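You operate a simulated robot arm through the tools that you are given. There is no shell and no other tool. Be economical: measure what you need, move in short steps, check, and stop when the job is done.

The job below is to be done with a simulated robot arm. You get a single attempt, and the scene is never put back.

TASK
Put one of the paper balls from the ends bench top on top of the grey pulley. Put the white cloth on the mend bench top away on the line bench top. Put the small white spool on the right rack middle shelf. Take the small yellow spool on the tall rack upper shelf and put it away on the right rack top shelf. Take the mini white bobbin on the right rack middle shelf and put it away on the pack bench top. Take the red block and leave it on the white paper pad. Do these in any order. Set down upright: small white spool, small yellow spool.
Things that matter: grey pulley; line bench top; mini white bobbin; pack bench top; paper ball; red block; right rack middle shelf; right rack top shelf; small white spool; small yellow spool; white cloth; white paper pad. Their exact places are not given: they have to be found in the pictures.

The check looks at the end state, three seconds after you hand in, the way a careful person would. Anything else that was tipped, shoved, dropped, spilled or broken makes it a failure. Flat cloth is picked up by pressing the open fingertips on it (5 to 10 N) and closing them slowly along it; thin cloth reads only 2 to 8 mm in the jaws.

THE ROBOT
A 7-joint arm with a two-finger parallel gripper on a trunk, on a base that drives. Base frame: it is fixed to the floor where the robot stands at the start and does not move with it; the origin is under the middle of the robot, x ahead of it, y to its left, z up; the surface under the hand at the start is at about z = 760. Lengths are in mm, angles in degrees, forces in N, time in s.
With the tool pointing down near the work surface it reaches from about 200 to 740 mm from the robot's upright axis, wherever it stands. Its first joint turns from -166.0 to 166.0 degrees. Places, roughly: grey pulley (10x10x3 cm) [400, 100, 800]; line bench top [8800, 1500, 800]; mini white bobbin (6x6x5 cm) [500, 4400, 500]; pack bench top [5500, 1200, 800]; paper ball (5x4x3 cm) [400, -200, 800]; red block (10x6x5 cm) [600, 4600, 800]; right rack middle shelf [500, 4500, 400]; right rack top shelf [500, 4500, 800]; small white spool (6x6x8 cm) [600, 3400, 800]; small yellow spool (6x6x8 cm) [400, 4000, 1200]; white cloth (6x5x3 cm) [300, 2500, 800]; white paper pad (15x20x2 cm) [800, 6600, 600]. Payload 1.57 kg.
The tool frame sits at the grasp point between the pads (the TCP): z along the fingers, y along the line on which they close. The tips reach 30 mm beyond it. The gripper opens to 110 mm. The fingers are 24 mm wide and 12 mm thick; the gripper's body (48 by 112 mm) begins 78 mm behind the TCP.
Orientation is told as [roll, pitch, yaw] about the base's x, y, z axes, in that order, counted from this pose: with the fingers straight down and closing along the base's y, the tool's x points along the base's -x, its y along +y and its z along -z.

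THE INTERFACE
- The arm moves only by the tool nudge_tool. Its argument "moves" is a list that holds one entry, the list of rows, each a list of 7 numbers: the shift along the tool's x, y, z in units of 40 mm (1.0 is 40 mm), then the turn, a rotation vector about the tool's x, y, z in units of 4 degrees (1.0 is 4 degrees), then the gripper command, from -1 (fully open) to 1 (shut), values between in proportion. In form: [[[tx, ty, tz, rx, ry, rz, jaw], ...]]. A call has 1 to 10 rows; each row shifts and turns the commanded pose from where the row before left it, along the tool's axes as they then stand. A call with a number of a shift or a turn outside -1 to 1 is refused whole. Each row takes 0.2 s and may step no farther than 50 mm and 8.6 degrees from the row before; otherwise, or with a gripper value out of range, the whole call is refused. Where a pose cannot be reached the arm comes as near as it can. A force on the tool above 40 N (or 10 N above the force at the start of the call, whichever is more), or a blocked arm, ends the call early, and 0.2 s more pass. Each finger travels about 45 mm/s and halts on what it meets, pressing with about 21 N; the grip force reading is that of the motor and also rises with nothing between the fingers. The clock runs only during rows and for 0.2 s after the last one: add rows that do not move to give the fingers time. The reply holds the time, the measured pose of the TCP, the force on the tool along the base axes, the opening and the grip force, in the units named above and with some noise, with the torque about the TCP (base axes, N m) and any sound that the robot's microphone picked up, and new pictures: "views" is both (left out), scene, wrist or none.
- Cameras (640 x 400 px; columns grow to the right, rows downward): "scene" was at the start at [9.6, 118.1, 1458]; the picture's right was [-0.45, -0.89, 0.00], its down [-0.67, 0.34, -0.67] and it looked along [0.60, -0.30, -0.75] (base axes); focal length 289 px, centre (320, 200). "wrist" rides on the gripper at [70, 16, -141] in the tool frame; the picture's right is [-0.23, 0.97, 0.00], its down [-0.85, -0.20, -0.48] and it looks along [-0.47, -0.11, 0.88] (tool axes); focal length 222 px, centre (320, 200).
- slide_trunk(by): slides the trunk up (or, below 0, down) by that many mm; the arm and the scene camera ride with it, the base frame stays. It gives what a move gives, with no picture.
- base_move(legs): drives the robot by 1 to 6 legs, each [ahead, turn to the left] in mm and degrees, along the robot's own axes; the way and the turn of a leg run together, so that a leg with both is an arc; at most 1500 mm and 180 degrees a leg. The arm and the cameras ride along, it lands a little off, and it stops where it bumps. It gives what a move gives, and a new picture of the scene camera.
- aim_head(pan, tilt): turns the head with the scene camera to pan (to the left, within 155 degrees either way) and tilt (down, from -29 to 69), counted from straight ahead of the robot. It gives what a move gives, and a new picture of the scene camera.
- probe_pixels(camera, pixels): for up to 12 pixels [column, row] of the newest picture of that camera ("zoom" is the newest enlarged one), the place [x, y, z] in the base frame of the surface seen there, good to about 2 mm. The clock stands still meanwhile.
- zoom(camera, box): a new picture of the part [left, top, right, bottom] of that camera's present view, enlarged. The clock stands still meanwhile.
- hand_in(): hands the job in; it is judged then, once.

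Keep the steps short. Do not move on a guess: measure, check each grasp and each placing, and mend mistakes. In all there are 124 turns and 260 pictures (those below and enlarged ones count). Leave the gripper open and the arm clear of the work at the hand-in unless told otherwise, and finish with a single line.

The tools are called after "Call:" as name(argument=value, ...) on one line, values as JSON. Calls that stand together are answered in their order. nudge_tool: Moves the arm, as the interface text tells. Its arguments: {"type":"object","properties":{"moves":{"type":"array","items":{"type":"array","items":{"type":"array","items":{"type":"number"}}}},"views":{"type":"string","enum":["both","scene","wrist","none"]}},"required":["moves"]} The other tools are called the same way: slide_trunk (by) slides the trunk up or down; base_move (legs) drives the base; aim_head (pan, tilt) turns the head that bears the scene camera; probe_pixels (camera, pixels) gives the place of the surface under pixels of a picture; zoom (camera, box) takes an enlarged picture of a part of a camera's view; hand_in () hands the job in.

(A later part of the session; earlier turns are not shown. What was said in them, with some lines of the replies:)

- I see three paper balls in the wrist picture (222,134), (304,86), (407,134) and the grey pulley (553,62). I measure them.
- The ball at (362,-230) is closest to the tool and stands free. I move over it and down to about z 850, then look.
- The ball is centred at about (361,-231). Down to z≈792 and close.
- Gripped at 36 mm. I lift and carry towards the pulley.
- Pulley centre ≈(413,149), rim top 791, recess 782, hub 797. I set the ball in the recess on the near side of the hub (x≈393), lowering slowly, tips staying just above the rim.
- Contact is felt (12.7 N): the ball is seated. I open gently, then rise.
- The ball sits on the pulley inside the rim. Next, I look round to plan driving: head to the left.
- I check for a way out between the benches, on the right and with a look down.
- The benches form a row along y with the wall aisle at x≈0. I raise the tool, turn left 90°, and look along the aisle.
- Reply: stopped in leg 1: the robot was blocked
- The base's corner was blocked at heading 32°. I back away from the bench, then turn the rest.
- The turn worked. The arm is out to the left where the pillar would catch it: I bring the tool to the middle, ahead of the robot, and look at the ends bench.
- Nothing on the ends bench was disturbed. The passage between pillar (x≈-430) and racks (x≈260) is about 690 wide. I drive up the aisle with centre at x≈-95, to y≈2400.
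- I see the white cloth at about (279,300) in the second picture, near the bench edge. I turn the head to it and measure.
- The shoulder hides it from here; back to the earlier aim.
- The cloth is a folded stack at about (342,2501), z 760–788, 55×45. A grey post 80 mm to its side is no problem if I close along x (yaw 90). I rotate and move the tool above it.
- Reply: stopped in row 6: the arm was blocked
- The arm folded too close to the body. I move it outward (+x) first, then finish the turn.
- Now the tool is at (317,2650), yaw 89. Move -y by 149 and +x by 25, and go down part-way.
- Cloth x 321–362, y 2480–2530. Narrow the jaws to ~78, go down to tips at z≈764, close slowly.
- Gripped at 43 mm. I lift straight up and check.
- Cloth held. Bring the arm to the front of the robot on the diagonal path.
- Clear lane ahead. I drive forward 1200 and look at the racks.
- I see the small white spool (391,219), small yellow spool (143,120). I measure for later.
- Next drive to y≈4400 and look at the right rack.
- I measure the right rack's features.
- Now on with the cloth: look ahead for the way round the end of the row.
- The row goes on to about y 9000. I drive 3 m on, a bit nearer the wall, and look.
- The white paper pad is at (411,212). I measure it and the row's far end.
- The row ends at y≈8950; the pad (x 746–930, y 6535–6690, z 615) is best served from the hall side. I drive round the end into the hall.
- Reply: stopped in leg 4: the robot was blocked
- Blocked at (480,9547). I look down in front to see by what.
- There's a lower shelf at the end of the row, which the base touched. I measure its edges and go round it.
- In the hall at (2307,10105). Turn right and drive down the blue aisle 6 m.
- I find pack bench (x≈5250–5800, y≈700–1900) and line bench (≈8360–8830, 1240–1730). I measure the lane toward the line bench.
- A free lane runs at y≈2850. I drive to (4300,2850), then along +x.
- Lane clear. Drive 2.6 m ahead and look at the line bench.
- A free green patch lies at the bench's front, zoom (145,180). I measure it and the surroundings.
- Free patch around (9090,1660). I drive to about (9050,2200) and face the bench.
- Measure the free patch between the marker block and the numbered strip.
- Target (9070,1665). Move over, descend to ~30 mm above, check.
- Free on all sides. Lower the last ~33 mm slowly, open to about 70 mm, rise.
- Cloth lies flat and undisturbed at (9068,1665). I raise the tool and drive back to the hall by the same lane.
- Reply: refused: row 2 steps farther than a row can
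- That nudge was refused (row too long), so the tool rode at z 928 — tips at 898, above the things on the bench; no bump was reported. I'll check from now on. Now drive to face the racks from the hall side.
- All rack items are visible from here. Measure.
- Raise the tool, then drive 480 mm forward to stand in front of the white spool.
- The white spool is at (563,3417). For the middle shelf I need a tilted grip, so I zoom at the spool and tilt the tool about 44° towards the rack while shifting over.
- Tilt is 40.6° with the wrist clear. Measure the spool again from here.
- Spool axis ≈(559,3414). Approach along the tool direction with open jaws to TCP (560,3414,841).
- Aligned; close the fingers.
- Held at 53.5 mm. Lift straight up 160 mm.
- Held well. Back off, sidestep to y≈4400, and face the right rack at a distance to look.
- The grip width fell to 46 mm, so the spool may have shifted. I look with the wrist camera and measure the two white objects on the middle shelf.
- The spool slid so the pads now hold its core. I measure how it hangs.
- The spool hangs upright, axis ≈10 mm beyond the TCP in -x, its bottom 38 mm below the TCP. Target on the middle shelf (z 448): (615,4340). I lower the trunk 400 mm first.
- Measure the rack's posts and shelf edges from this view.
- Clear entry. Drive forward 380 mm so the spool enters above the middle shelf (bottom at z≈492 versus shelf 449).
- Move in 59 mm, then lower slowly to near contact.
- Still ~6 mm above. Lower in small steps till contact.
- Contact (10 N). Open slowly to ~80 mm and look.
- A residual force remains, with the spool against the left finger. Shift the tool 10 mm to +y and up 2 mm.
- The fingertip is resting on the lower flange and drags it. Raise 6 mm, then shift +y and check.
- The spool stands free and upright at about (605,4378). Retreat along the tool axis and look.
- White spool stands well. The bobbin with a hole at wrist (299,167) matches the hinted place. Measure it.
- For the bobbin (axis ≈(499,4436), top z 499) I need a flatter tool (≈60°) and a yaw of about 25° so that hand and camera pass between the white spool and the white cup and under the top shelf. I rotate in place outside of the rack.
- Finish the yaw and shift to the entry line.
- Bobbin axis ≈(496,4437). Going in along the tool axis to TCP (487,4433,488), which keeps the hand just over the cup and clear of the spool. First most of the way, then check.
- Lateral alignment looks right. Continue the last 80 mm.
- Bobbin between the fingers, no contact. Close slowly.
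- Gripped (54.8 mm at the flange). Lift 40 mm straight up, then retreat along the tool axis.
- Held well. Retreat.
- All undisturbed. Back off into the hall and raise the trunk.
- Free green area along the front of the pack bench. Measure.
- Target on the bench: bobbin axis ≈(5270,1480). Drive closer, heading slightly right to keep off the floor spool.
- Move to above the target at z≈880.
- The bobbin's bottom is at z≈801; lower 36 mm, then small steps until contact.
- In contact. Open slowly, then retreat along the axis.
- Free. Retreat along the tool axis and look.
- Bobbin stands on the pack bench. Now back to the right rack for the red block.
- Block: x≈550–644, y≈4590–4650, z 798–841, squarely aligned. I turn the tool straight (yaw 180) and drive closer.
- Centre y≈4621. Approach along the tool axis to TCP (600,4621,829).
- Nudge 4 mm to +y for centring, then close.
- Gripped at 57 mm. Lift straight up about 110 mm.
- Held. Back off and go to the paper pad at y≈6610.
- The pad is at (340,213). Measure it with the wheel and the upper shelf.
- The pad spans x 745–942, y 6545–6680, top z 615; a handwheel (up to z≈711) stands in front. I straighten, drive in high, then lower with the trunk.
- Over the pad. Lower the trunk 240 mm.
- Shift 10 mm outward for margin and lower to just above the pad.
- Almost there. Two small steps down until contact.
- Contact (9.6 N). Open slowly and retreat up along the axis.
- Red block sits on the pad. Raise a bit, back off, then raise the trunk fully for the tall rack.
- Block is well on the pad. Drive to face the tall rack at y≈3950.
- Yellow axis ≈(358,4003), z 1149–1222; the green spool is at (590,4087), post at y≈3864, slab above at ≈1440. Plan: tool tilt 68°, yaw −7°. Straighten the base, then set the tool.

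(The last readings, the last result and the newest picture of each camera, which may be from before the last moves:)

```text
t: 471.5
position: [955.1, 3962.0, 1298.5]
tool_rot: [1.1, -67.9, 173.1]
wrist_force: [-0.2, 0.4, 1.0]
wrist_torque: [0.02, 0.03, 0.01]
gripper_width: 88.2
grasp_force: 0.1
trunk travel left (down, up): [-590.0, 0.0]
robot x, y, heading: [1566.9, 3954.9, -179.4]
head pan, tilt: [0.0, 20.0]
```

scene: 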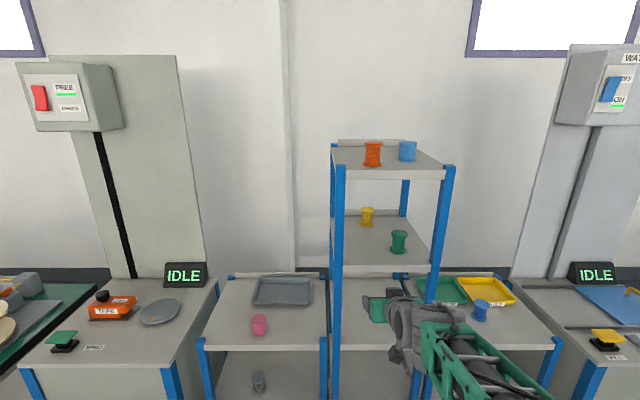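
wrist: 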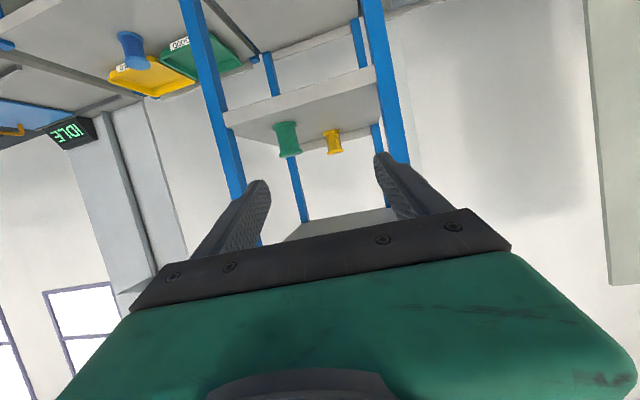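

Aligned. Drive 310 mm forward to the entry point.

Call:
base_move(legs=[[310, 0]])

Call:
nudge_tool(moves=[[[0, 0, 0, 0, 0, 0, -0.6]]], views="wrist")

Call:
zoom(camera="wrist", box=[240, 60, 400, 170])

```text
t: 473.6
position: [643.9, 3961.2, 1297.0]
tool_rot: [0.9, -67.9, 173.3]
wrist_force: [0.0, 0.1, -0.6]
wrist_torque: [-0.01, -0.01, -0.03]
gripper_width: 87.7
grasp_force: 0.0
trunk travel left (down, up): [-590.0, 0.0]
robot x, y, heading: [1256.6, 3957.3, -179.6]
head pan, tilt: [0.0, 20.0]
```

scene: 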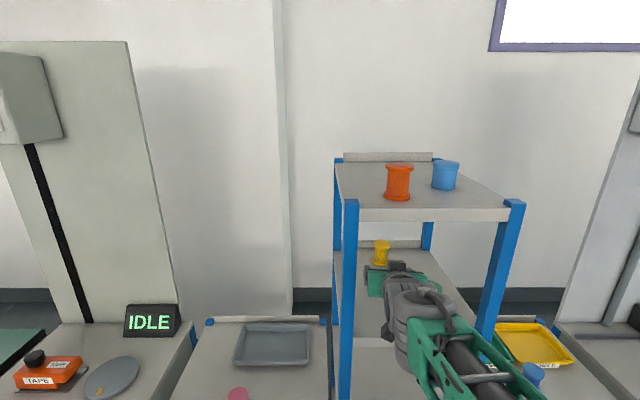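

```text
t: 474.0
position: [644.5, 3962.0, 1298.2]
tool_rot: [1.1, -67.9, 173.2]
wrist_force: [-0.4, -0.8, 0.8]
wrist_torque: [-0.01, -0.02, 0.0]
gripper_width: 87.8
grasp_force: 0.1
trunk travel left (down, up): [-590.0, 0.0]
robot x, y, heading: [1258.4, 3955.3, -179.8]
head pan, tilt: [0.0, 20.0]
```

wrist: 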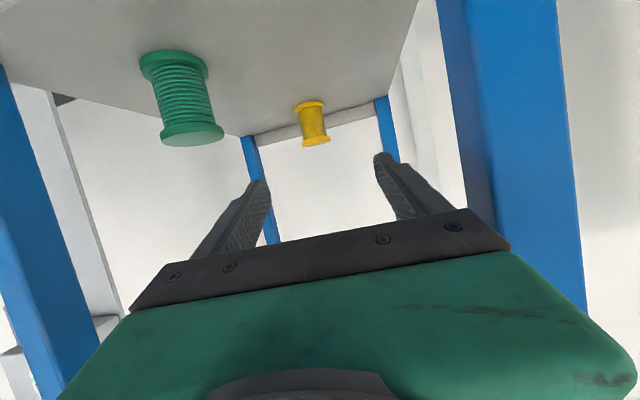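

```text
3.64 times, centred on (320, 115) of wrist
```

zoom: 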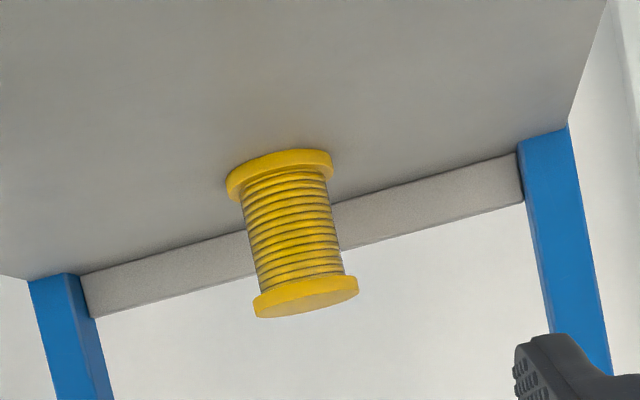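

Call:
probe_pixels(camera="zoom", pixels=[[290, 225], [250, 230], [332, 215], [280, 160], [235, 180], [325, 160], [306, 300], [260, 300], [350, 285], [200, 270], [310, 308]])

```text
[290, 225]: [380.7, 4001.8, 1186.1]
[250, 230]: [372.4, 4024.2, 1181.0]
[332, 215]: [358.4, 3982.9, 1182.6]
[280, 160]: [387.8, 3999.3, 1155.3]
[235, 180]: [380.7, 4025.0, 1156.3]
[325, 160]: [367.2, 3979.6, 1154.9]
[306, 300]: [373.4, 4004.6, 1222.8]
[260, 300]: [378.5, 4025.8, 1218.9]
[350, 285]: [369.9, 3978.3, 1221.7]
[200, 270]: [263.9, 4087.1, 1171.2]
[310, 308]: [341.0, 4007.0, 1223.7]
```

Axis ≈(358,4003). Go in along the tool axis 220 mm and check.

Call:
nudge_tool(moves=[[[-0.2, -0.17, 0.7, 0, 0, 0, -0.5], [0, 0, 1, 0, 0, 0, -0.5], [0, 0, 1, 0, 0, 0, -0.5], [0, 0, 1, 0, 0, 0, -0.5], [0, 0, 1, 0, 0, 0, -0.5], [0, 0, 0.8, 0, 0, 0, -0.5], [0, 0, 0, 0, 0, 0, -0.5]]], views="both")

```text
t: 475.6
position: [438.5, 3987.5, 1224.2]
tool_rot: [1.0, -68.1, 173.2]
wrist_force: [-0.2, 0.3, 0.2]
wrist_torque: [-0.01, 0.0, 0.02]
gripper_width: 82.5
grasp_force: 0.1
trunk travel left (down, up): [-590.0, 0.0]
robot x, y, heading: [1262.4, 3954.6, -179.7]
head pan, tilt: [0.0, 20.0]
```

scene: 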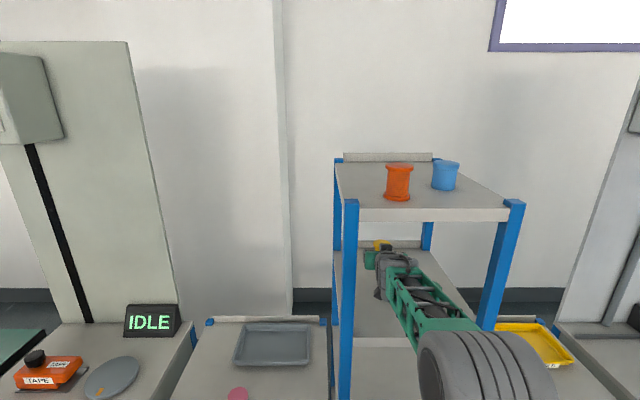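
wrist: 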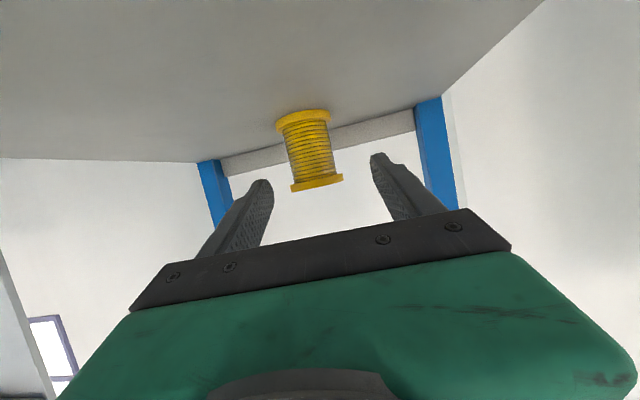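

Good. Last 88 mm with a small sideways correction.

Call:
nudge_tool(moves=[[[0, -0.15, 0.5, 0, 0, 0, -0.5], [0, 0, 0.6, 0, 0, 0, -0.5], [0, 0, 0.6, 0, 0, 0, -0.5], [0.02, 0, 0.5, 0, 0, 0, -0.5], [0, 0, 0, 0, 0, 0, -0.5]]], views="wrist")

```text
t: 476.8
position: [359.0, 4000.9, 1190.8]
tool_rot: [1.0, -67.9, 173.1]
wrist_force: [-0.7, 0.1, 1.1]
wrist_torque: [-0.02, -0.01, -0.01]
gripper_width: 82.6
grasp_force: 0.1
trunk travel left (down, up): [-590.0, 0.0]
robot x, y, heading: [1259.4, 3956.1, -179.6]
head pan, tilt: [0.0, 20.0]
```

wrist: 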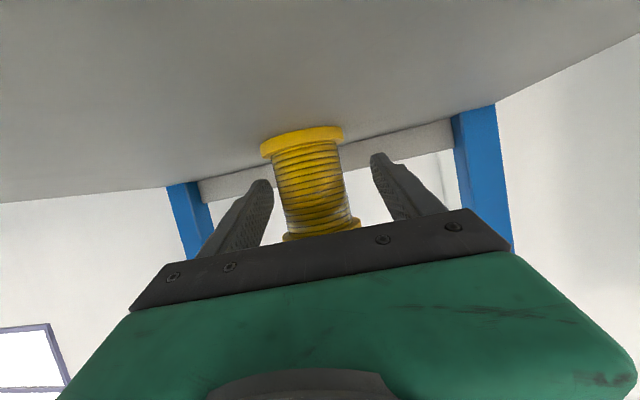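

Centred on the core. Close slowly.

Call:
nudge_tool(moves=[[[0, 0, 0, 0, 0, 0, -0.2], [0, 0, 0, 0, 0, 0, 0], [0, 0, 0, 0, 0, 0, 0.2], [0, 0, 0, 0, 0, 0, 0.4], [0, 0, 0, 0, 0, 0, 0.8], [0, 0, 0, 0, 0, 0, 0.8]]], views="wrist")

```text
t: 478.2
position: [358.1, 4000.6, 1189.7]
tool_rot: [1.1, -67.9, 173.2]
wrist_force: [0.7, 0.0, 0.3]
wrist_torque: [0.07, 0.02, 0.0]
gripper_width: 46.3
grasp_force: 20.5
trunk travel left (down, up): [-590.0, 0.0]
robot x, y, heading: [1258.5, 3959.5, -179.7]
head pan, tilt: [0.0, 20.0]
```

wrist: 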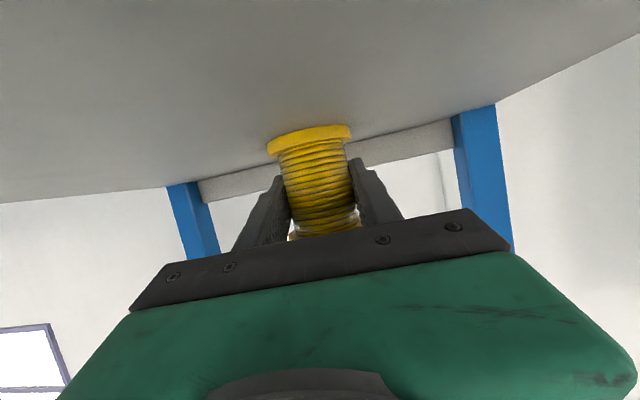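

Held on the core (46 mm). Lift 20 mm, then retreat along the axis.

Call:
nudge_tool(moves=[[[-0.23, 0, -0.1, 0, 0, 0, 0.8], [-0.23, 0, -0.1, 0, 0, 0, 0.8], [0, 0, -0.6, 0, 0, 0, 0.8], [0, 0, -0.9, 0, 0, 0, 0.8], [0, 0, -1, 0, 0, 0, 0.8], [0, 0, -1, 0, 0, 0, 0.8], [0, 0, -1, 0, 0, 0, 0.8], [0, 0, -1, 0, 0, 0, 0.8], [0, 0, -1, 0, 0, 0, 0.8], [0, 0, -0.7, 0, 0, 0, 0.8]]], views="both")

```text
t: 480.4
position: [625.9, 3975.2, 1316.3]
tool_rot: [1.1, -67.9, 173.2]
wrist_force: [0.6, -0.5, -0.7]
wrist_torque: [0.0, -0.02, -0.01]
gripper_width: 46.3
grasp_force: 20.4
trunk travel left (down, up): [-590.0, 0.0]
robot x, y, heading: [1254.8, 3955.2, -179.8]
head pan, tilt: [0.0, 20.0]
```

scene: 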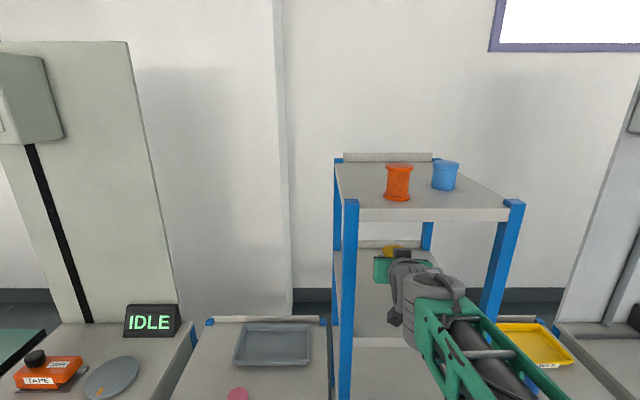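
wrist: 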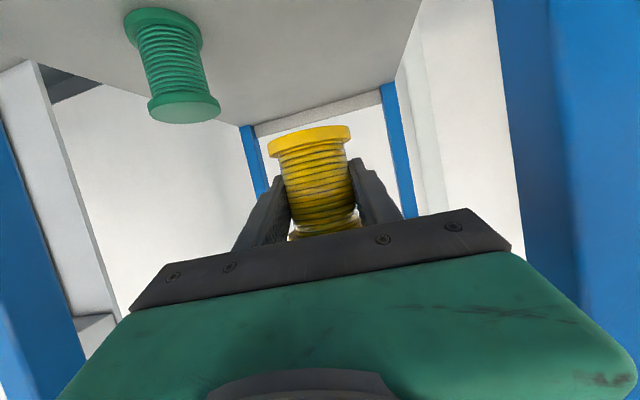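

Out cleanly. Back off, shift to y≈4340 and face the right rack.

Call:
base_move(legs=[[-600, 0], [0, -90], [380, 0], [0, 90]])

Call:
slide_trunk(by=-400)

Call:
aim_head(pan=0, tilt=30)

Call:
zoom(camera="scene", box=[240, 100, 480, 260])

```text
t: 493.4
position: [1221.9, 4356.9, 1316.1]
tool_rot: [1.0, -68.0, 173.5]
wrist_force: [0.4, 0.0, -2.0]
wrist_torque: [-0.01, -0.03, -0.02]
gripper_width: 46.0
grasp_force: 21.3
trunk travel left (down, up): [-590.0, 0.0]
robot x, y, heading: [1857.2, 4342.0, -179.4]
head pan, tilt: [0.0, 20.0]
```

scene: 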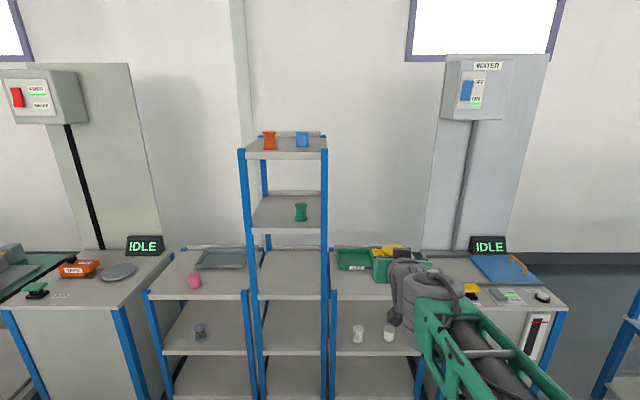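

```text
t: 497.3
position: [1220.4, 4356.8, 916.1]
tool_rot: [1.1, -67.9, 173.5]
wrist_force: [0.9, 0.1, -1.4]
wrist_torque: [-0.05, -0.04, -0.02]
gripper_width: 46.3
grasp_force: 20.9
trunk travel left (down, up): [-190.0, 400.0]
robot x, y, heading: [1851.2, 4338.3, -179.3]
head pan, tilt: [0.0, 20.0]
```

```text
t: 498.0
position: [1221.7, 4356.3, 915.2]
tool_rot: [1.1, -67.9, 173.5]
wrist_force: [-0.4, -0.7, -0.5]
wrist_torque: [-0.01, -0.03, -0.02]
gripper_width: 46.2
grasp_force: 20.6
trunk travel left (down, up): [-190.0, 400.0]
robot x, y, heading: [1860.0, 4339.2, -179.3]
head pan, tilt: [0.0, 30.0]
```

scene: 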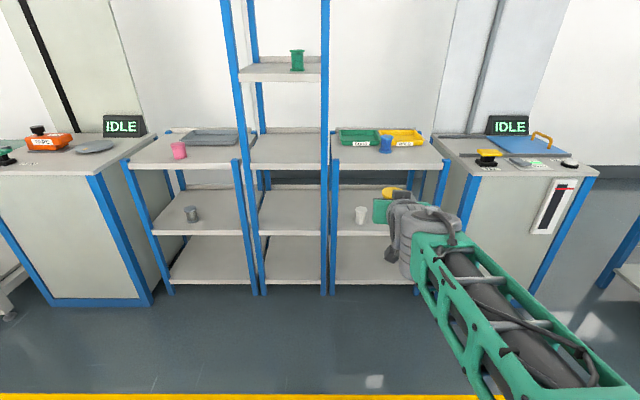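

```text
2.50 times, centred on (360, 180) of scene
```

zoom: 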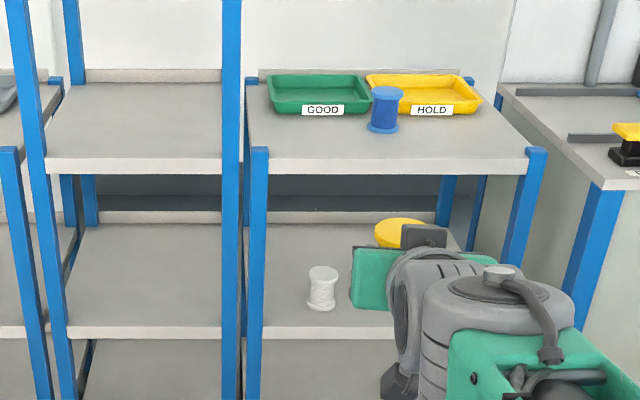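

Free area on the right rack's top at about (600,4355). Drive 605 mm forward at spool-bottom height 874.

Call:
base_move(legs=[[605, 0]])

Call:
nudge_tool(moves=[[[0, 0, 0, 0, 0, 0, 0.8]]], views="wrist")

Call:
probe_pixels(camera="wrist", pixels=[[310, 128], [310, 133], [272, 148], [348, 138], [312, 170], [318, 225], [310, 115], [310, 100]])

```text
t: 501.4
position: [623.7, 4356.3, 915.9]
tool_rot: [1.1, -67.9, 173.3]
wrist_force: [0.6, -0.1, -1.7]
wrist_torque: [-0.01, -0.01, 0.0]
gripper_width: 46.1
grasp_force: 21.1
trunk travel left (down, up): [-190.0, 400.0]
robot x, y, heading: [1253.8, 4337.9, -180.1]
head pan, tilt: [0.0, 30.0]
```

scene: 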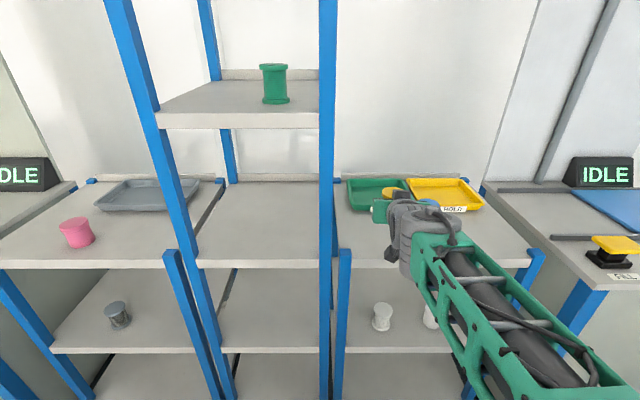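

```text
t: 501.8
position: [622.5, 4355.6, 915.1]
tool_rot: [1.0, -68.0, 173.2]
wrist_force: [-0.6, 0.5, -1.1]
wrist_torque: [-0.01, 0.0, -0.01]
gripper_width: 46.2
grasp_force: 21.4
trunk travel left (down, up): [-190.0, 400.0]
robot x, y, heading: [1258.4, 4339.1, -179.8]
head pan, tilt: [0.0, 30.0]
```

wrist: 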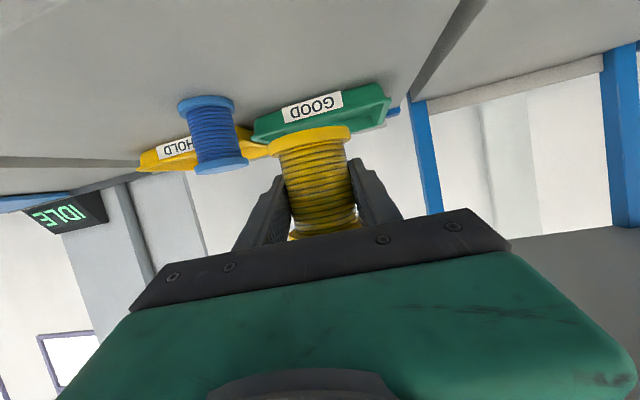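

```text
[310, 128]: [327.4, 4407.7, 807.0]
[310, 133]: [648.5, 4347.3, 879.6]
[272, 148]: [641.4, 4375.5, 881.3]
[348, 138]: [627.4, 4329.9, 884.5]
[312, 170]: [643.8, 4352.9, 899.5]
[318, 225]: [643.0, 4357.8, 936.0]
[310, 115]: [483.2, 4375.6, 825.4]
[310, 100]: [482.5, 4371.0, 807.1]
```

Upright, bottom at ≈874. Move in 15 mm and lower 68 mm.

Call:
nudge_tool(moves=[[[-0.14, 0, 0.34, 0, 0, 0, 0.8], [0.6, 0, 0.245, 0, 0, 0, 0.8], [0.6, 0, 0.245, 0, 0, 0, 0.8], [0.38, 0, 0.15, 0, 0, 0, 0.8], [0, 0, 0, 0, 0, 0, 0.8]]], views="wrist")

Call:
probe_pixels(camera="wrist", pixels=[[310, 130], [310, 134], [310, 138], [272, 148], [348, 138], [310, 110]])

```text
t: 503.0
position: [608.4, 4356.9, 848.1]
tool_rot: [1.1, -67.8, 173.1]
wrist_force: [0.3, 0.0, -0.9]
wrist_torque: [0.0, -0.03, 0.0]
gripper_width: 46.1
grasp_force: 21.1
trunk travel left (down, up): [-190.0, 400.0]
robot x, y, heading: [1255.0, 4338.8, -179.8]
head pan, tilt: [0.0, 30.0]
```

wrist: 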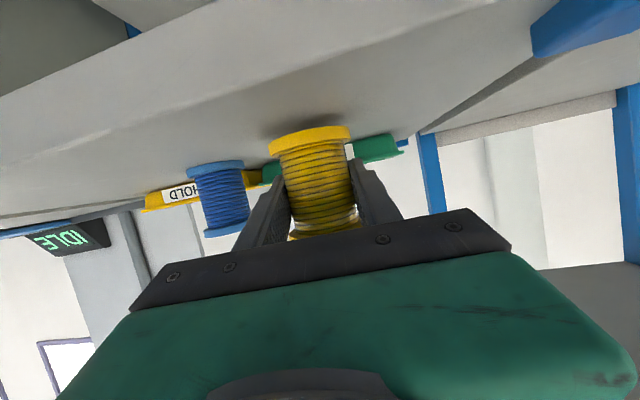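

```text
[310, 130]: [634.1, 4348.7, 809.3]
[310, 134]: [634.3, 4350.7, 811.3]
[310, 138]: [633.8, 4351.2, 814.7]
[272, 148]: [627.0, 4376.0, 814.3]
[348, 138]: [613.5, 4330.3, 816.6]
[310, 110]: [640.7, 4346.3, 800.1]
```

Bottom about 7 mm above the shelf. Small steps to contact.

Call:
nudge_tool(moves=[[[0.07, 0, 0.03, 0, 0, 0, 0.8], [0.06, 0, 0.025, 0, 0, 0, 0.8], [0.04, 0, 0.016, 0, 0, 0, 0.8], [0, 0, 0, 0, 0, 0, 0.8]]], views="none")

```text
t: 504.0
position: [608.1, 4357.1, 840.7]
tool_rot: [1.2, -67.9, 173.2]
wrist_force: [-0.2, 0.4, -0.9]
wrist_torque: [-0.03, 0.01, 0.02]
gripper_width: 46.0
grasp_force: 21.1
trunk travel left (down, up): [-190.0, 400.0]
robot x, y, heading: [1255.7, 4339.8, -179.7]
head pan, tilt: [0.0, 30.0]
```

Call:
nudge_tool(moves=[[[0.03, 0, 0.012, 0, 0, 0, 0.8], [0.03, 0, 0.012, 0, 0, 0, 0.8], [0, 0, 0, 0, 0, 0, 0.8]]], views="none")

```text
t: 504.8
position: [607.5, 4357.6, 839.4]
tool_rot: [1.1, -68.0, 173.3]
wrist_force: [-0.8, 0.3, 7.8]
wrist_torque: [0.22, -0.01, 0.01]
gripper_width: 45.9
grasp_force: 20.8
trunk travel left (down, up): [-190.0, 400.0]
robot x, y, heading: [1256.9, 4333.8, -180.1]
head pan, tilt: [0.0, 30.0]
```

Contact (7.8 N). Open slowly.

Call:
nudge_tool(moves=[[[0, 0, 0, 0, 0, 0, 0.15], [0, 0, 0, 0, 0, 0, 0.08], [0, 0, 0, 0, 0, 0, 0], [0, 0, 0, 0, 0, 0, -0.2], [0, 0, 0, 0, 0, 0, -0.4], [0, 0, 0, 0, 0, 0, -0.4], [0, 0, 0, 0, 0, 0, -0.4]]], views="wrist")

```text
t: 506.4
position: [607.8, 4356.4, 837.5]
tool_rot: [1.0, -68.0, 173.2]
wrist_force: [0.1, -0.2, 0.0]
wrist_torque: [0.0, 0.02, -0.01]
gripper_width: 76.9
grasp_force: 0.0
trunk travel left (down, up): [-190.0, 400.0]
robot x, y, heading: [1255.5, 4334.8, -179.6]
head pan, tilt: [0.0, 30.0]
```

wrist: 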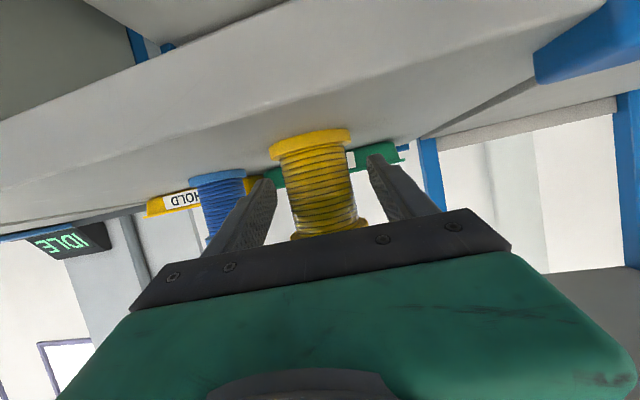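

Free on both sides. Retreat along the axis and look.

Call:
nudge_tool(moves=[[[0, 0, -0.5, 0, 0, 0, -0.4], [0, 0, -0.8, 0, 0, 0, -0.4], [0, 0, -1, 0, 0, 0, -0.4], [0, 0, -1, 0, 0, 0, -0.4], [0, 0, -1, 0, 0, 0, -0.4], [0, 0, 0, 0, 0, 0, -1]]], views="wrist")

Call:
base_move(legs=[[-600, 0]])

Call:
zoom(camera="scene", box=[220, 60, 480, 240])

```text
t: 508.0
position: [756.1, 4344.7, 831.3]
tool_rot: [-4.2, -59.1, 177.2]
wrist_force: [0.8, -0.6, -0.1]
wrist_torque: [0.02, 0.01, -0.01]
gripper_width: 110.0
grasp_force: 0.0
trunk travel left (down, up): [-190.0, 400.0]
robot x, y, heading: [1256.3, 4339.9, -179.9]
head pan, tilt: [0.0, 30.0]
stopped in row 6: the arm was blocked; the commanded pose is now the measured one
```

wrist: 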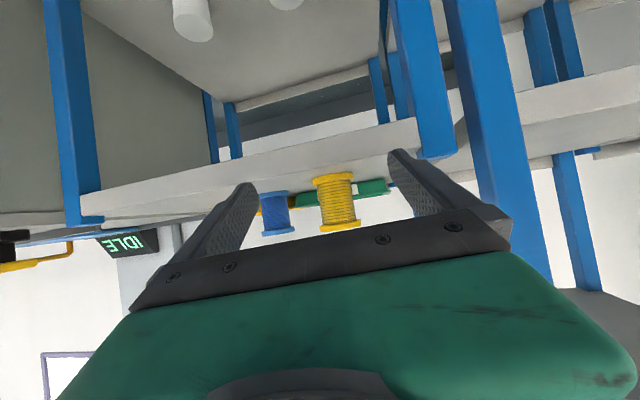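

```text
t: 511.3
position: [1340.2, 4346.8, 829.9]
tool_rot: [-4.2, -59.0, 177.6]
wrist_force: [0.1, -1.1, 0.0]
wrist_torque: [-0.03, 0.0, 0.01]
gripper_width: 109.9
grasp_force: 0.0
trunk travel left (down, up): [-190.0, 400.0]
robot x, y, heading: [1840.5, 4341.3, -179.5]
head pan, tilt: [0.0, 30.0]
```

scene: 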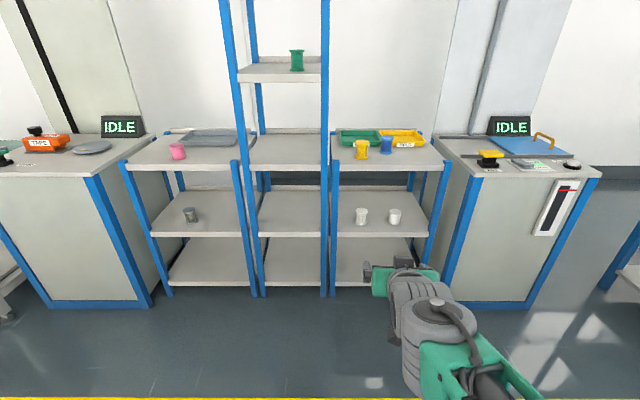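

```text
2.22 times, centred on (350, 150) of scene
```

zoom: 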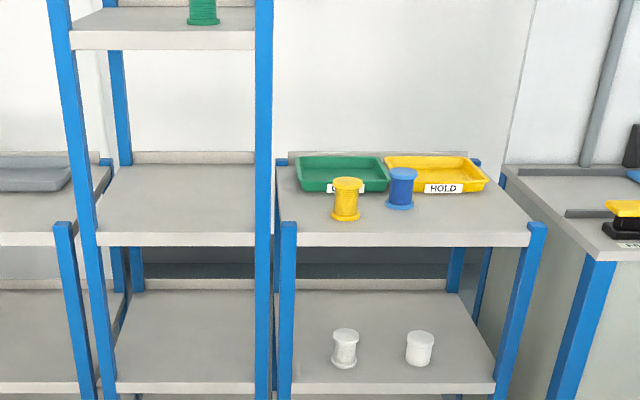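

Everything is in place: the yellow spool stands on the right rack's top shelf, the white spool on its middle shelf, and the earlier placings were checked as they were made. The gripper is open and the arm clear, so I hand in.

Call:
hand_in()

```text
The job is handed in.
```

All six items are placed and the job is handed in; the one thing I did not re-check is the line bench, which the arm swept over low (tips at z ≈ 898, no bump reported) when I drove away from it.
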